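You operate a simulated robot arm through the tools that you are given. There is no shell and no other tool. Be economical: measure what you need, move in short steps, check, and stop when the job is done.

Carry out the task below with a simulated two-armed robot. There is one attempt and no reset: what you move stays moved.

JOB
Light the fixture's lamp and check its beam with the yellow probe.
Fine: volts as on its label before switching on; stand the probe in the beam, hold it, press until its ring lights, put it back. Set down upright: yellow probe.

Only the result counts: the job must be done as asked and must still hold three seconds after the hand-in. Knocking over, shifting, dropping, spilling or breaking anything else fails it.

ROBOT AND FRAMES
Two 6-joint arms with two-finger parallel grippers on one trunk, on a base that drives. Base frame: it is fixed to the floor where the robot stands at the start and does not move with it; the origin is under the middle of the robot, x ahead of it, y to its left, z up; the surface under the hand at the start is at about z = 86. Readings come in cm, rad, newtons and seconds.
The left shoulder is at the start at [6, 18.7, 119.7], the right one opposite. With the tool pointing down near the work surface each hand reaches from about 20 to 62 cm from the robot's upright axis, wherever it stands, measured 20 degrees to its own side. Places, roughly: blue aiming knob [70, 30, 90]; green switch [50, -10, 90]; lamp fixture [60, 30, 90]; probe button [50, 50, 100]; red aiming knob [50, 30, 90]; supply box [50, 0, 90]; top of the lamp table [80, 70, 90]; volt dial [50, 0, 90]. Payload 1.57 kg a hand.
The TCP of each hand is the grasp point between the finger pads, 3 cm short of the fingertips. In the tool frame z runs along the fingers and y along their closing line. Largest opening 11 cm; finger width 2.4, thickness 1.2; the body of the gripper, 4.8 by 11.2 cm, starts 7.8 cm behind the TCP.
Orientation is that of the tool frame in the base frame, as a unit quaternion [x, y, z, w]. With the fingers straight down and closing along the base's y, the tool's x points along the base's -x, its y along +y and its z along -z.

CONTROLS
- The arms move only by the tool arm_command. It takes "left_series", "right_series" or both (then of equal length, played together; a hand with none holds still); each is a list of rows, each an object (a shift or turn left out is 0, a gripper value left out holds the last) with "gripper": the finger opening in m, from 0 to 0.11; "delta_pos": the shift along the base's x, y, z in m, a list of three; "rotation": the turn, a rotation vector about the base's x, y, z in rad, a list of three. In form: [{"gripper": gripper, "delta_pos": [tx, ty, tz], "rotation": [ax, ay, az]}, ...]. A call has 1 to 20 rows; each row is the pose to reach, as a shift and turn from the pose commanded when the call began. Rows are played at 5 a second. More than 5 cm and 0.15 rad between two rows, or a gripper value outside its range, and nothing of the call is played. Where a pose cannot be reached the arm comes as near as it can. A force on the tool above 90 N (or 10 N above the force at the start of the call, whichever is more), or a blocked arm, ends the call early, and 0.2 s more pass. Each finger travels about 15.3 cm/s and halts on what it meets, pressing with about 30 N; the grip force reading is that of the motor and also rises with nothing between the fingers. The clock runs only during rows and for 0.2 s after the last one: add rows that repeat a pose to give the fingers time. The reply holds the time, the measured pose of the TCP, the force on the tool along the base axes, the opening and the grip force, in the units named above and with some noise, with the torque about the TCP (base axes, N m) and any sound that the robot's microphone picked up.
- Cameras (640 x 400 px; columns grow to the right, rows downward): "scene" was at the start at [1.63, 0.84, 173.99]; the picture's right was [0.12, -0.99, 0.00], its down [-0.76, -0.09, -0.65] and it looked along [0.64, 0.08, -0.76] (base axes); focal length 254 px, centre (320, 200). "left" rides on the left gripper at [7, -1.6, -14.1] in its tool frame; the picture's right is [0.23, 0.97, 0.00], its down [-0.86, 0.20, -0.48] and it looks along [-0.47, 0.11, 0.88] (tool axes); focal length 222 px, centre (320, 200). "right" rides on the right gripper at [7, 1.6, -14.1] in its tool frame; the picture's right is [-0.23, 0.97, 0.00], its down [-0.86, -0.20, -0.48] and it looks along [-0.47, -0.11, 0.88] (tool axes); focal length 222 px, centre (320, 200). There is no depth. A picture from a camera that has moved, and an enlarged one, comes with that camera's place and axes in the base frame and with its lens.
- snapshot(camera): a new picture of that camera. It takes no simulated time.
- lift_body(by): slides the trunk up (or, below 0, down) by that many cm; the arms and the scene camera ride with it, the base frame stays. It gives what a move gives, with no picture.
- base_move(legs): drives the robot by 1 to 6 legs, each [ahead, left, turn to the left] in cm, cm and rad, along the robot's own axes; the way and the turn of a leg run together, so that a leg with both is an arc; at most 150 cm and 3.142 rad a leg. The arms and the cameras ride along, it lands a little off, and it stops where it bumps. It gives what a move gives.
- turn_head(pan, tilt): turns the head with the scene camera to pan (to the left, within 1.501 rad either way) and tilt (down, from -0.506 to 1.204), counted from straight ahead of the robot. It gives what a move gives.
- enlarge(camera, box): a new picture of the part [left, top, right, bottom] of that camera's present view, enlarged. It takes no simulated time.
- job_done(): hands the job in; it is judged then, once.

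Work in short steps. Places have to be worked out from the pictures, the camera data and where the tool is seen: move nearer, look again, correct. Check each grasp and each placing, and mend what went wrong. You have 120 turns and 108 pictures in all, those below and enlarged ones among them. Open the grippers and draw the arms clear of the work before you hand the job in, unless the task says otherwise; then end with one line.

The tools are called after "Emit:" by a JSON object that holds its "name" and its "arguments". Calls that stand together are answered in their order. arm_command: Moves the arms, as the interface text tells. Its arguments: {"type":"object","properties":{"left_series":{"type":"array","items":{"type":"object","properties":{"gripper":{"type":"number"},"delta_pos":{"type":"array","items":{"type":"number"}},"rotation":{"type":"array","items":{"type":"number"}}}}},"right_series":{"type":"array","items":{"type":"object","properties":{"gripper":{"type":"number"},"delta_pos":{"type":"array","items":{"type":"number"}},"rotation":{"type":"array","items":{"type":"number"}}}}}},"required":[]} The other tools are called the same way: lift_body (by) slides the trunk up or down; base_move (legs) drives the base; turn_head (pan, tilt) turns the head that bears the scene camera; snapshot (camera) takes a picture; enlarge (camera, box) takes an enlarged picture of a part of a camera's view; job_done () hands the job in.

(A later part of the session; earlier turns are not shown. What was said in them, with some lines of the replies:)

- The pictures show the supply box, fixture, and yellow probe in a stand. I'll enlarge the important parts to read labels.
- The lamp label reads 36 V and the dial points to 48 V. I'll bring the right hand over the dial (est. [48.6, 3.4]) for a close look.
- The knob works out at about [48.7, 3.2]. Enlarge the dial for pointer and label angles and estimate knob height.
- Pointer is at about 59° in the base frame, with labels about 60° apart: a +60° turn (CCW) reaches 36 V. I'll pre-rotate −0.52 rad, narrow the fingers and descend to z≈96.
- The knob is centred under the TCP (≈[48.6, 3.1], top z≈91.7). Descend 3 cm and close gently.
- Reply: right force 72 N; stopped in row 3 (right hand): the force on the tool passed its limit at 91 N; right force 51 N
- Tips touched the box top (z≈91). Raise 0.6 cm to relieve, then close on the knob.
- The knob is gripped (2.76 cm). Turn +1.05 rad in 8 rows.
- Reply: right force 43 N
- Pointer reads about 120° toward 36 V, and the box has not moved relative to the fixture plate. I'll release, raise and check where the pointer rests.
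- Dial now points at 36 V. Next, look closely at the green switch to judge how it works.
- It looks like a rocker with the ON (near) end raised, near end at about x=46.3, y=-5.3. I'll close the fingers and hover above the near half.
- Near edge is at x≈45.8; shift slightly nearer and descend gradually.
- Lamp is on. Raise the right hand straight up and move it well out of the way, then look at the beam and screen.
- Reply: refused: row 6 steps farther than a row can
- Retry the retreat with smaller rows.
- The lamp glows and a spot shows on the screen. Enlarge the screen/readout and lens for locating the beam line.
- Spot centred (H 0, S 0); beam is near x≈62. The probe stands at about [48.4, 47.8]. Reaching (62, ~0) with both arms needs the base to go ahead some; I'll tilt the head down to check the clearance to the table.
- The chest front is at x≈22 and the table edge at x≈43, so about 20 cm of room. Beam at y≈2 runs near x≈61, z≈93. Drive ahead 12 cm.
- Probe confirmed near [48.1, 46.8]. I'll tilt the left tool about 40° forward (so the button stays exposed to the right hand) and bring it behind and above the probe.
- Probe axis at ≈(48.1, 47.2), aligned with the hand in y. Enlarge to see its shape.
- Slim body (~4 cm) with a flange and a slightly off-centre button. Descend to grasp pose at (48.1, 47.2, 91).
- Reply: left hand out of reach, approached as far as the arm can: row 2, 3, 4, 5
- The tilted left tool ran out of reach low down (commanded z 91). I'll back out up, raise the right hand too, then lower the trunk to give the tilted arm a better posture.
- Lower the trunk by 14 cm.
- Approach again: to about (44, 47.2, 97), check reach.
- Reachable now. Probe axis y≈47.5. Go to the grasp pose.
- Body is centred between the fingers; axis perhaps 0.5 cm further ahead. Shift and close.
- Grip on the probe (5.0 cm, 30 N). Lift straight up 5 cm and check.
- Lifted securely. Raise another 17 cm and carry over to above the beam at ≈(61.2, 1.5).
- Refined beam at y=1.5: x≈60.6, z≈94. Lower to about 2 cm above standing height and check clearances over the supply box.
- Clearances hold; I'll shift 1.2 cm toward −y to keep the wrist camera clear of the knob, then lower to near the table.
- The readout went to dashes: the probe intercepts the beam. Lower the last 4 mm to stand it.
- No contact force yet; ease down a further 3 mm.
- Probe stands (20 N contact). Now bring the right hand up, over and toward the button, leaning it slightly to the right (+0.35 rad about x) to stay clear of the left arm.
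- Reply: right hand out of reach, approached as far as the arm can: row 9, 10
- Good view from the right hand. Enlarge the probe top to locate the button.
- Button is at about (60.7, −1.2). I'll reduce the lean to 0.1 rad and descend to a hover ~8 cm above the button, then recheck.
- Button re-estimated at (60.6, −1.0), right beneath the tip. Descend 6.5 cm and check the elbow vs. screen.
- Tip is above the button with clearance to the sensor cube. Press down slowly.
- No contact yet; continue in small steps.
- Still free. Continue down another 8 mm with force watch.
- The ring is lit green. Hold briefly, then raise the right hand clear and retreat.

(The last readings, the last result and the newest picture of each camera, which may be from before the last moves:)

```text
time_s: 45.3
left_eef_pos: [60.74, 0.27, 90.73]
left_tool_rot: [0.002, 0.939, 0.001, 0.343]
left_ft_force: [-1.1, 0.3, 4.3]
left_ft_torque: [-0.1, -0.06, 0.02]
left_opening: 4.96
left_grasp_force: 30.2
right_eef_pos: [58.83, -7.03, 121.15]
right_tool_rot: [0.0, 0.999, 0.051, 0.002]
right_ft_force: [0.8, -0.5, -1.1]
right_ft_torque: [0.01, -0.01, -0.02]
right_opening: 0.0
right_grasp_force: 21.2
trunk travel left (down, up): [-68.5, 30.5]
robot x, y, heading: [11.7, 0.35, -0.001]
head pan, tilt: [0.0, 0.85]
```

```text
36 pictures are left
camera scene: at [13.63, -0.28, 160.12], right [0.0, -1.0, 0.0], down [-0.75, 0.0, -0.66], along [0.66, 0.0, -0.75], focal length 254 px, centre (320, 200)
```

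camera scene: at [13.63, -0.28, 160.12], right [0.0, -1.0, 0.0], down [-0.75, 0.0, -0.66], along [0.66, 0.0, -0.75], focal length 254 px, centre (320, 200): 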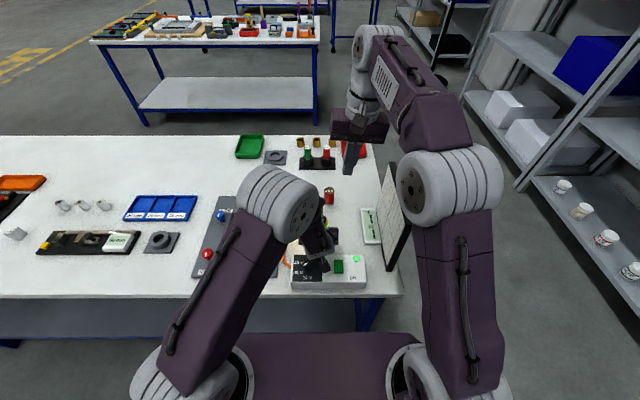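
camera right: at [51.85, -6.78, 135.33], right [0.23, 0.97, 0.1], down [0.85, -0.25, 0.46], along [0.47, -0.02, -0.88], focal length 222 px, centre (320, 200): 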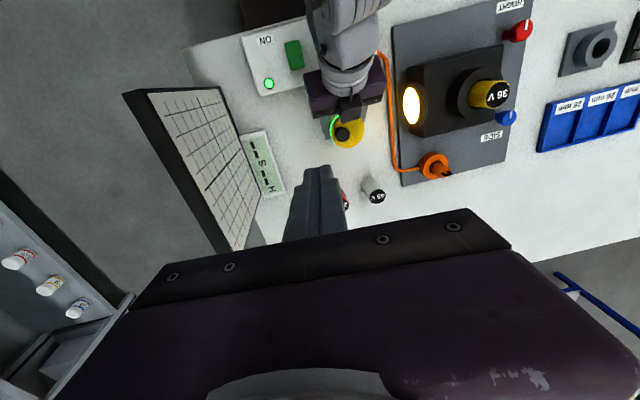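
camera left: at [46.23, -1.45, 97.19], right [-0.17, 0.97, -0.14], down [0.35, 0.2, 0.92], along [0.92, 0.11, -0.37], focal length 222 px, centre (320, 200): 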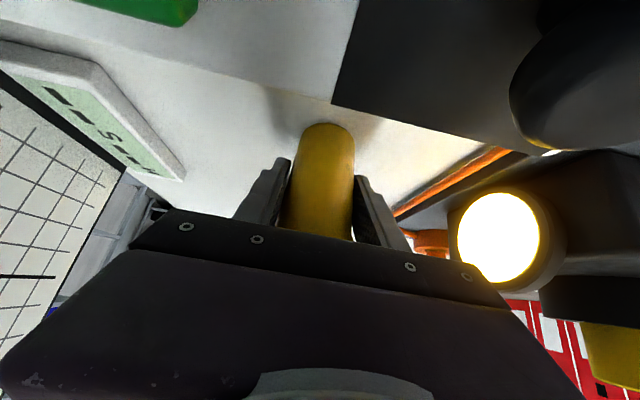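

Ring stays lit. Retreat the right hand fully, out of the left arm's way.

Emit:
{"name": "arm_command", "arguments": {"right_series": [{"delta_pos": [-0.02, -0.02, 0.03], "rotation": [-0.02, 0, 0]}, {"delta_pos": [-0.055, -0.04, 0.05], "rotation": [-0.04, 0, 0]}, {"delta_pos": [-0.09, -0.065, 0.06], "rotation": [-0.06, 0, 0]}, {"delta_pos": [-0.125, -0.09, 0.06], "rotation": [-0.08, 0, 0]}, {"delta_pos": [-0.16, -0.115, 0.06], "rotation": [-0.1, 0, 0]}, {"delta_pos": [-0.2, -0.14, 0.06], "rotation": [-0.1, 0, 0]}, {"delta_pos": [-0.2, -0.14, 0.06], "rotation": [-0.1, 0, 0]}]}}

Emit:
{"name": "arm_command", "arguments": {"left_series": [{"delta_pos": [0, 0, 0.01]}, {"delta_pos": [0, 0, 0.03]}, {"delta_pos": [0, 0, 0.05]}, {"delta_pos": [0, 0, 0.05]}]}}

Emit:
{"name": "snapshot", "arguments": {"camera": "left"}}

Emit:
{"name": "snapshot", "arguments": {"camera": "scene"}}

```text
time_s: 46.9
left_eef_pos: [60.69, 0.16, 90.74]
left_tool_rot: [0.001, 0.939, 0.0, 0.343]
left_ft_force: [-1.1, 0.1, 3.5]
left_ft_torque: [-0.09, -0.05, -0.01]
left_opening: 4.97
left_grasp_force: 30.2
right_eef_pos: [38.81, -21.27, 127.04]
right_tool_rot: [-0.001, 1.0, 0.001, 0.003]
right_ft_force: [1.0, -0.2, -0.5]
right_ft_torque: [0.01, 0.03, 0.02]
right_opening: 0.0
right_grasp_force: 22.0
trunk travel left (down, up): [-68.5, 30.5]
robot x, y, heading: [11.71, 0.07, -0.004]
head pan, tilt: [0.0, 0.85]
```

```text
time_s: 47.9
left_eef_pos: [60.53, 0.28, 95.81]
left_tool_rot: [0.001, 0.939, 0.001, 0.343]
left_ft_force: [-0.4, 0.4, -1.4]
left_ft_torque: [-0.02, -0.01, -0.03]
left_opening: 4.96
left_grasp_force: 29.5
right_eef_pos: [38.96, -21.28, 127.05]
right_tool_rot: [0.0, 1.0, 0.001, 0.002]
right_ft_force: [0.0, -0.4, -0.6]
right_ft_torque: [0.01, -0.01, 0.01]
right_opening: 0.01
right_grasp_force: 20.9
trunk travel left (down, up): [-68.5, 30.5]
robot x, y, heading: [11.75, -0.03, -0.003]
head pan, tilt: [0.0, 0.85]
```

```text
35 pictures are left
camera left: at [46.2, -1.44, 102.22], right [-0.17, 0.97, -0.14], down [0.35, 0.2, 0.92], along [0.92, 0.11, -0.37], focal length 222 px, centre (320, 200)
```

left: 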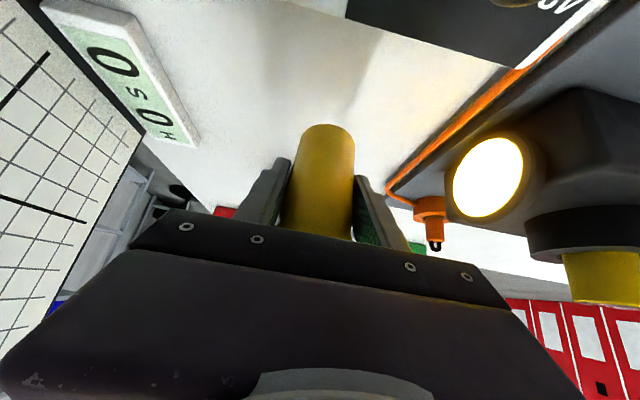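

```text
34 pictures are left
camera scene: at [13.78, -0.2, 160.12], right [0.0, -1.0, 0.0], down [-0.75, 0.0, -0.66], along [0.66, 0.0, -0.75], focal length 254 px, centre (320, 200)
```

scene: 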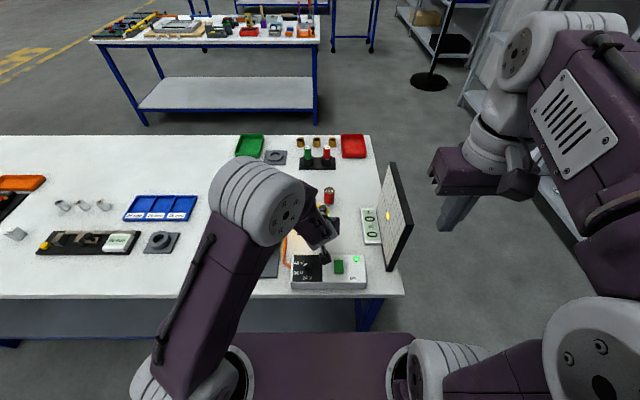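

Beam returned (0, 0). Raise and carry the probe back above its original spot (≈48.5, 47.9).

Emit:
{"name": "arm_command", "arguments": {"left_series": [{"delta_pos": [0, 0, 0.043]}, {"delta_pos": [0, 0, 0.086]}, {"delta_pos": [0, 0, 0.128]}, {"delta_pos": [0, 0, 0.17]}, {"delta_pos": [-0.011, 0.0433, 0.17]}, {"delta_pos": [-0.022, 0.0866, 0.17]}, {"delta_pos": [-0.033, 0.13, 0.17]}, {"delta_pos": [-0.044, 0.1733, 0.17]}, {"delta_pos": [-0.055, 0.2166, 0.17]}, {"delta_pos": [-0.066, 0.26, 0.17]}, {"delta_pos": [-0.077, 0.3033, 0.17]}, {"delta_pos": [-0.088, 0.3466, 0.17]}, {"delta_pos": [-0.099, 0.39, 0.17]}, {"delta_pos": [-0.11, 0.4333, 0.17]}, {"delta_pos": [-0.121, 0.4765, 0.17]}, {"delta_pos": [-0.121, 0.4765, 0.17]}]}}

Emit:
{"name": "turn_head", "arguments": {"pan": 0.3, "tilt": 0.95}}

Emit:
{"name": "snapshot", "arguments": {"camera": "scene"}}

```text
time_s: 51.3
left_eef_pos: [48.5, 48.12, 112.69]
left_tool_rot: [0.001, 0.939, 0.001, 0.344]
left_ft_force: [0.3, 0.1, -1.2]
left_ft_torque: [-0.01, 0.02, 0.0]
left_opening: 4.94
left_grasp_force: 29.6
right_eef_pos: [38.82, -21.27, 127.05]
right_tool_rot: [0.0, 1.0, 0.001, 0.002]
right_ft_force: [1.0, -0.4, 0.8]
right_ft_torque: [0.01, 0.02, 0.01]
right_opening: 0.0
right_grasp_force: 21.5
trunk travel left (down, up): [-68.5, 30.5]
robot x, y, heading: [11.75, 0.05, -0.002]
head pan, tilt: [0.0, 0.85]
```

```text
time_s: 52.1
left_eef_pos: [48.46, 48.23, 112.62]
left_tool_rot: [0.001, 0.939, 0.0, 0.343]
left_ft_force: [0.4, 0.2, -2.0]
left_ft_torque: [-0.01, 0.0, -0.01]
left_opening: 4.97
left_grasp_force: 29.8
right_eef_pos: [38.85, -21.12, 127.14]
right_tool_rot: [-0.001, 1.0, 0.001, 0.002]
right_ft_force: [0.2, 0.0, -0.4]
right_ft_torque: [0.05, -0.01, 0.04]
right_opening: 0.0
right_grasp_force: 21.0
trunk travel left (down, up): [-68.5, 30.5]
robot x, y, heading: [11.68, -0.21, -0.003]
head pan, tilt: [0.3, 0.949]
```

```text
33 pictures are left
camera scene: at [12.87, 2.0, 159.37], right [0.29, -0.96, 0.0], down [-0.78, -0.24, -0.58], along [0.56, 0.17, -0.81], focal length 254 px, centre (320, 200)
```

scene: 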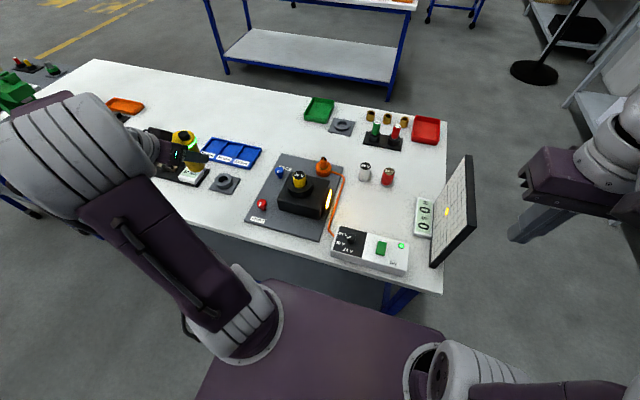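

Ring still lit. Lower to about 1.7 cm above standing height.

Emit:
{"name": "arm_command", "arguments": {"left_series": [{"delta_pos": [0.001, -0.002, -0.045]}, {"delta_pos": [0.001, -0.002, -0.09]}, {"delta_pos": [0.001, -0.002, -0.135]}, {"delta_pos": [0.001, -0.002, -0.175]}, {"delta_pos": [0.001, -0.002, -0.205]}, {"delta_pos": [0.001, -0.002, -0.205]}]}}

Emit:
{"name": "snapshot", "arguments": {"camera": "left"}}

Emit:
{"name": "enlarge", "arguments": {"camera": "scene", "box": [160, 165, 272, 235]}}

```text
time_s: 53.5
left_eef_pos: [48.58, 47.63, 92.18]
left_tool_rot: [0.001, 0.939, 0.001, 0.343]
left_ft_force: [0.4, 0.0, -1.6]
left_ft_torque: [0.02, 0.02, 0.02]
left_opening: 4.94
left_grasp_force: 30.1
right_eef_pos: [38.77, -21.13, 126.99]
right_tool_rot: [0.0, 1.0, 0.001, 0.003]
right_ft_force: [-0.1, 0.2, 0.5]
right_ft_torque: [0.03, 0.0, -0.03]
right_opening: 0.01
right_grasp_force: 21.1
trunk travel left (down, up): [-68.5, 30.5]
robot x, y, heading: [11.74, 0.04, -0.0]
head pan, tilt: [0.3, 0.949]
```

```text
32 pictures are left
camera left: at [34.23, 45.9, 98.54], right [-0.17, 0.97, -0.14], down [0.35, 0.2, 0.92], along [0.92, 0.11, -0.37], focal length 222 px, centre (320, 200)
```

left: 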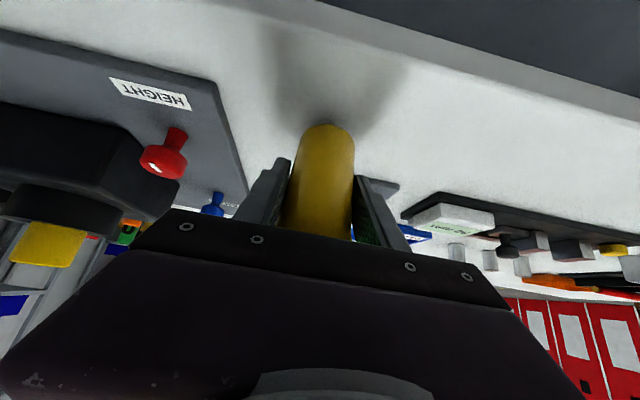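

```text
5.71 times, centred on (216, 200) of scene
camera zoom: at [12.83, 1.94, 159.37], right [0.29, -0.96, 0.0], down [-0.78, -0.24, -0.58], along [0.56, 0.17, -0.81], focal length 1453 px, centre (914, 200)
```

zoom: 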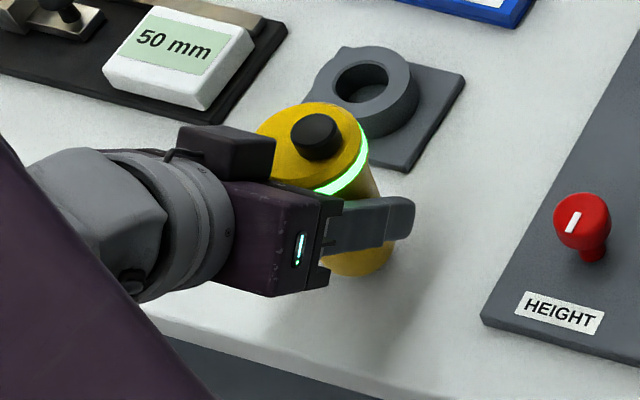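

Aligned with its original place. Lower gently to contact.

Emit:
{"name": "arm_command", "arguments": {"left_series": [{"delta_pos": [0, 0.002, -0.006]}, {"delta_pos": [0, 0.002, -0.011]}, {"delta_pos": [0, 0.002, -0.013]}, {"delta_pos": [0, 0.002, -0.013]}]}}

```text
time_s: 54.5
left_eef_pos: [48.67, 47.84, 90.79]
left_tool_rot: [0.001, 0.939, 0.001, 0.343]
left_ft_force: [0.8, 0.1, -0.8]
left_ft_torque: [-0.01, 0.04, 0.03]
left_opening: 4.97
left_grasp_force: 29.7
right_eef_pos: [38.77, -21.22, 127.04]
right_tool_rot: [0.001, 1.0, 0.001, 0.003]
right_ft_force: [0.5, -0.1, -0.8]
right_ft_torque: [-0.01, 0.0, -0.03]
right_opening: 0.0
right_grasp_force: 21.4
trunk travel left (down, up): [-68.5, 30.5]
robot x, y, heading: [11.74, -0.11, -0.002]
head pan, tilt: [0.3, 0.949]
```

Just short of contact; ease down 2 mm more.

Emit:
{"name": "arm_command", "arguments": {"left_series": [{"delta_pos": [0, 0, -0.001]}, {"delta_pos": [0, 0, -0.002]}, {"delta_pos": [0, 0, -0.002]}]}}

```text
time_s: 55.3
left_eef_pos: [48.64, 47.97, 90.78]
left_tool_rot: [0.002, 0.939, 0.001, 0.344]
left_ft_force: [0.2, 0.5, 11.0]
left_ft_torque: [-0.14, -0.23, 0.03]
left_opening: 4.91
left_grasp_force: 29.7
right_eef_pos: [38.67, -21.23, 126.98]
right_tool_rot: [0.0, 1.0, 0.002, 0.002]
right_ft_force: [-0.3, 0.5, -0.4]
right_ft_torque: [-0.02, 0.0, 0.01]
right_opening: 0.0
right_grasp_force: 21.2
trunk travel left (down, up): [-68.5, 30.5]
robot x, y, heading: [12.13, 0.15, -0.004]
head pan, tilt: [0.3, 0.949]
```

Standing on the table (11 N). Open the fingers evenly.

Emit:
{"name": "arm_command", "arguments": {"left_series": [{"gripper": 0.055}, {"gripper": 0.07}, {"gripper": 0.09}, {"gripper": 0.11}, {"gripper": 0.11}]}}

Emit:
{"name": "enlarge", "arguments": {"camera": "scene", "box": [160, 165, 272, 235]}}

Emit:
{"name": "snapshot", "arguments": {"camera": "left"}}

```text
time_s: 56.5
left_eef_pos: [48.63, 47.91, 90.7]
left_tool_rot: [0.001, 0.939, 0.001, 0.343]
left_ft_force: [-0.3, 0.1, 0.1]
left_ft_torque: [0.0, -0.01, 0.01]
left_opening: 11.0
left_grasp_force: 0.1
right_eef_pos: [38.84, -21.32, 127.05]
right_tool_rot: [0.0, 1.0, 0.001, 0.003]
right_ft_force: [-0.3, 0.1, 0.0]
right_ft_torque: [-0.01, -0.01, 0.01]
right_opening: 0.02
right_grasp_force: 21.4
trunk travel left (down, up): [-68.5, 30.5]
robot x, y, heading: [12.24, 0.26, -0.005]
head pan, tilt: [0.3, 0.949]
```

```text
5.71 times, centred on (216, 200) of scene
camera zoom: at [12.85, 1.97, 159.37], right [0.29, -0.96, 0.0], down [-0.78, -0.24, -0.58], along [0.56, 0.17, -0.81], focal length 1453 px, centre (914, 200)
```

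zoom: 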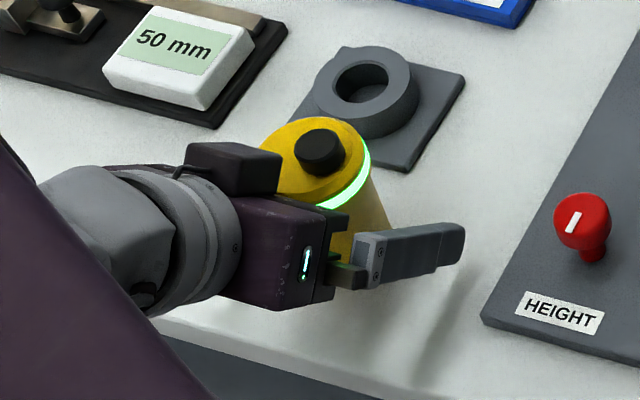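

```text
29 pictures are left
camera left: at [34.27, 46.18, 97.06], right [-0.17, 0.97, -0.14], down [0.35, 0.2, 0.92], along [0.92, 0.11, -0.37], focal length 222 px, centre (320, 200)
```

left: 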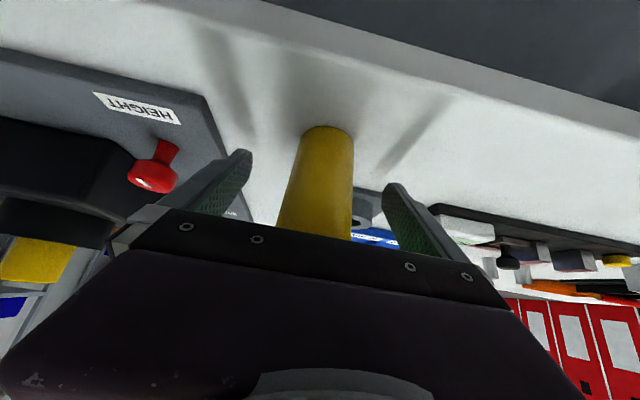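

Probe stands upright within ~0.4 cm of its original place. Back the left hand out along the approach, then up.

Emit:
{"name": "arm_command", "arguments": {"left_series": [{"delta_pos": [-0.016, 0, 0.019]}, {"delta_pos": [-0.036, 0, 0.043]}, {"delta_pos": [-0.065, 0, 0.075]}, {"delta_pos": [-0.097, 0, 0.105]}, {"delta_pos": [-0.13, 0, 0.14]}, {"delta_pos": [-0.14, 0, 0.18]}, {"delta_pos": [-0.14, 0, 0.22]}, {"delta_pos": [-0.14, 0, 0.26]}, {"delta_pos": [-0.14, 0, 0.26]}], "right_series": [{"gripper": 0.05}, {"gripper": 0.05}, {"gripper": 0.05}, {"gripper": 0.05}, {"gripper": 0.08}, {"gripper": 0.08}, {"gripper": 0.08}, {"gripper": 0.08}, {"gripper": 0.08}]}}

Emit:
{"name": "snapshot", "arguments": {"camera": "scene"}}

Emit:
{"name": "enlarge", "arguments": {"camera": "scene", "box": [160, 140, 480, 290]}}

```text
time_s: 58.5
left_eef_pos: [34.68, 47.8, 116.62]
left_tool_rot: [0.0, 0.94, 0.001, 0.342]
left_ft_force: [-0.4, 0.2, -0.7]
left_ft_torque: [-0.03, -0.01, 0.01]
left_opening: 10.98
left_grasp_force: 0.1
right_eef_pos: [38.8, -21.11, 127.05]
right_tool_rot: [0.0, 1.0, 0.0, 0.003]
right_ft_force: [-0.1, -0.4, 0.1]
right_ft_torque: [0.01, -0.01, 0.0]
right_opening: 8.01
right_grasp_force: 0.0
trunk travel left (down, up): [-68.5, 30.5]
robot x, y, heading: [12.51, 0.38, -0.005]
head pan, tilt: [0.3, 0.949]
```

```text
28 pictures are left
camera scene: at [12.86, 2.03, 159.37], right [0.29, -0.96, 0.0], down [-0.78, -0.24, -0.58], along [0.56, 0.17, -0.81], focal length 254 px, centre (320, 200)
```

scene: 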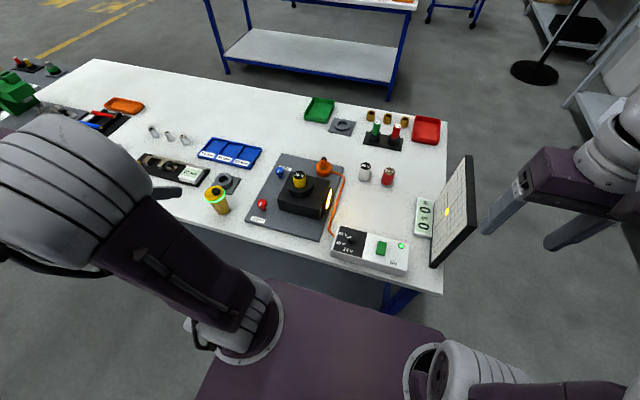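

```text
2.00 times, centred on (320, 215) of scene
camera zoom: at [12.86, 2.03, 159.37], right [0.29, -0.96, 0.0], down [-0.78, -0.24, -0.58], along [0.56, 0.17, -0.81], focal length 508 px, centre (320, 170)
```

zoom: 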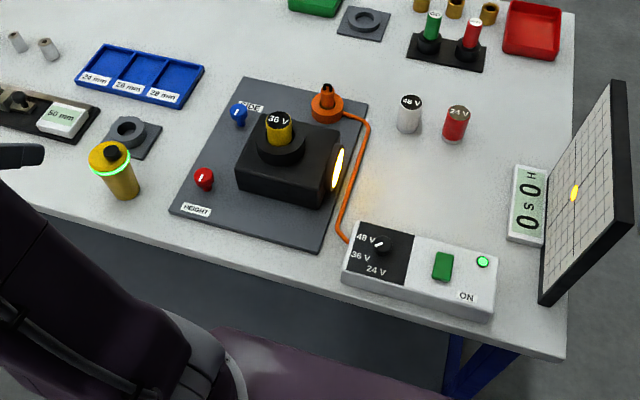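

The probe is back upright at its start place with its ring lit. The lamp is on at 36 V, the beam reads 0/0 and both arms are clear, so I'm handing in.

Emit:
{"name": "job_done", "arguments": {}}

```text
The job is handed in.
```

The lamp was set to 36 V as on its label, then switched on. The yellow probe's ring lit in the beam, and the probe is back upright within about half a centimetre of its starting place.
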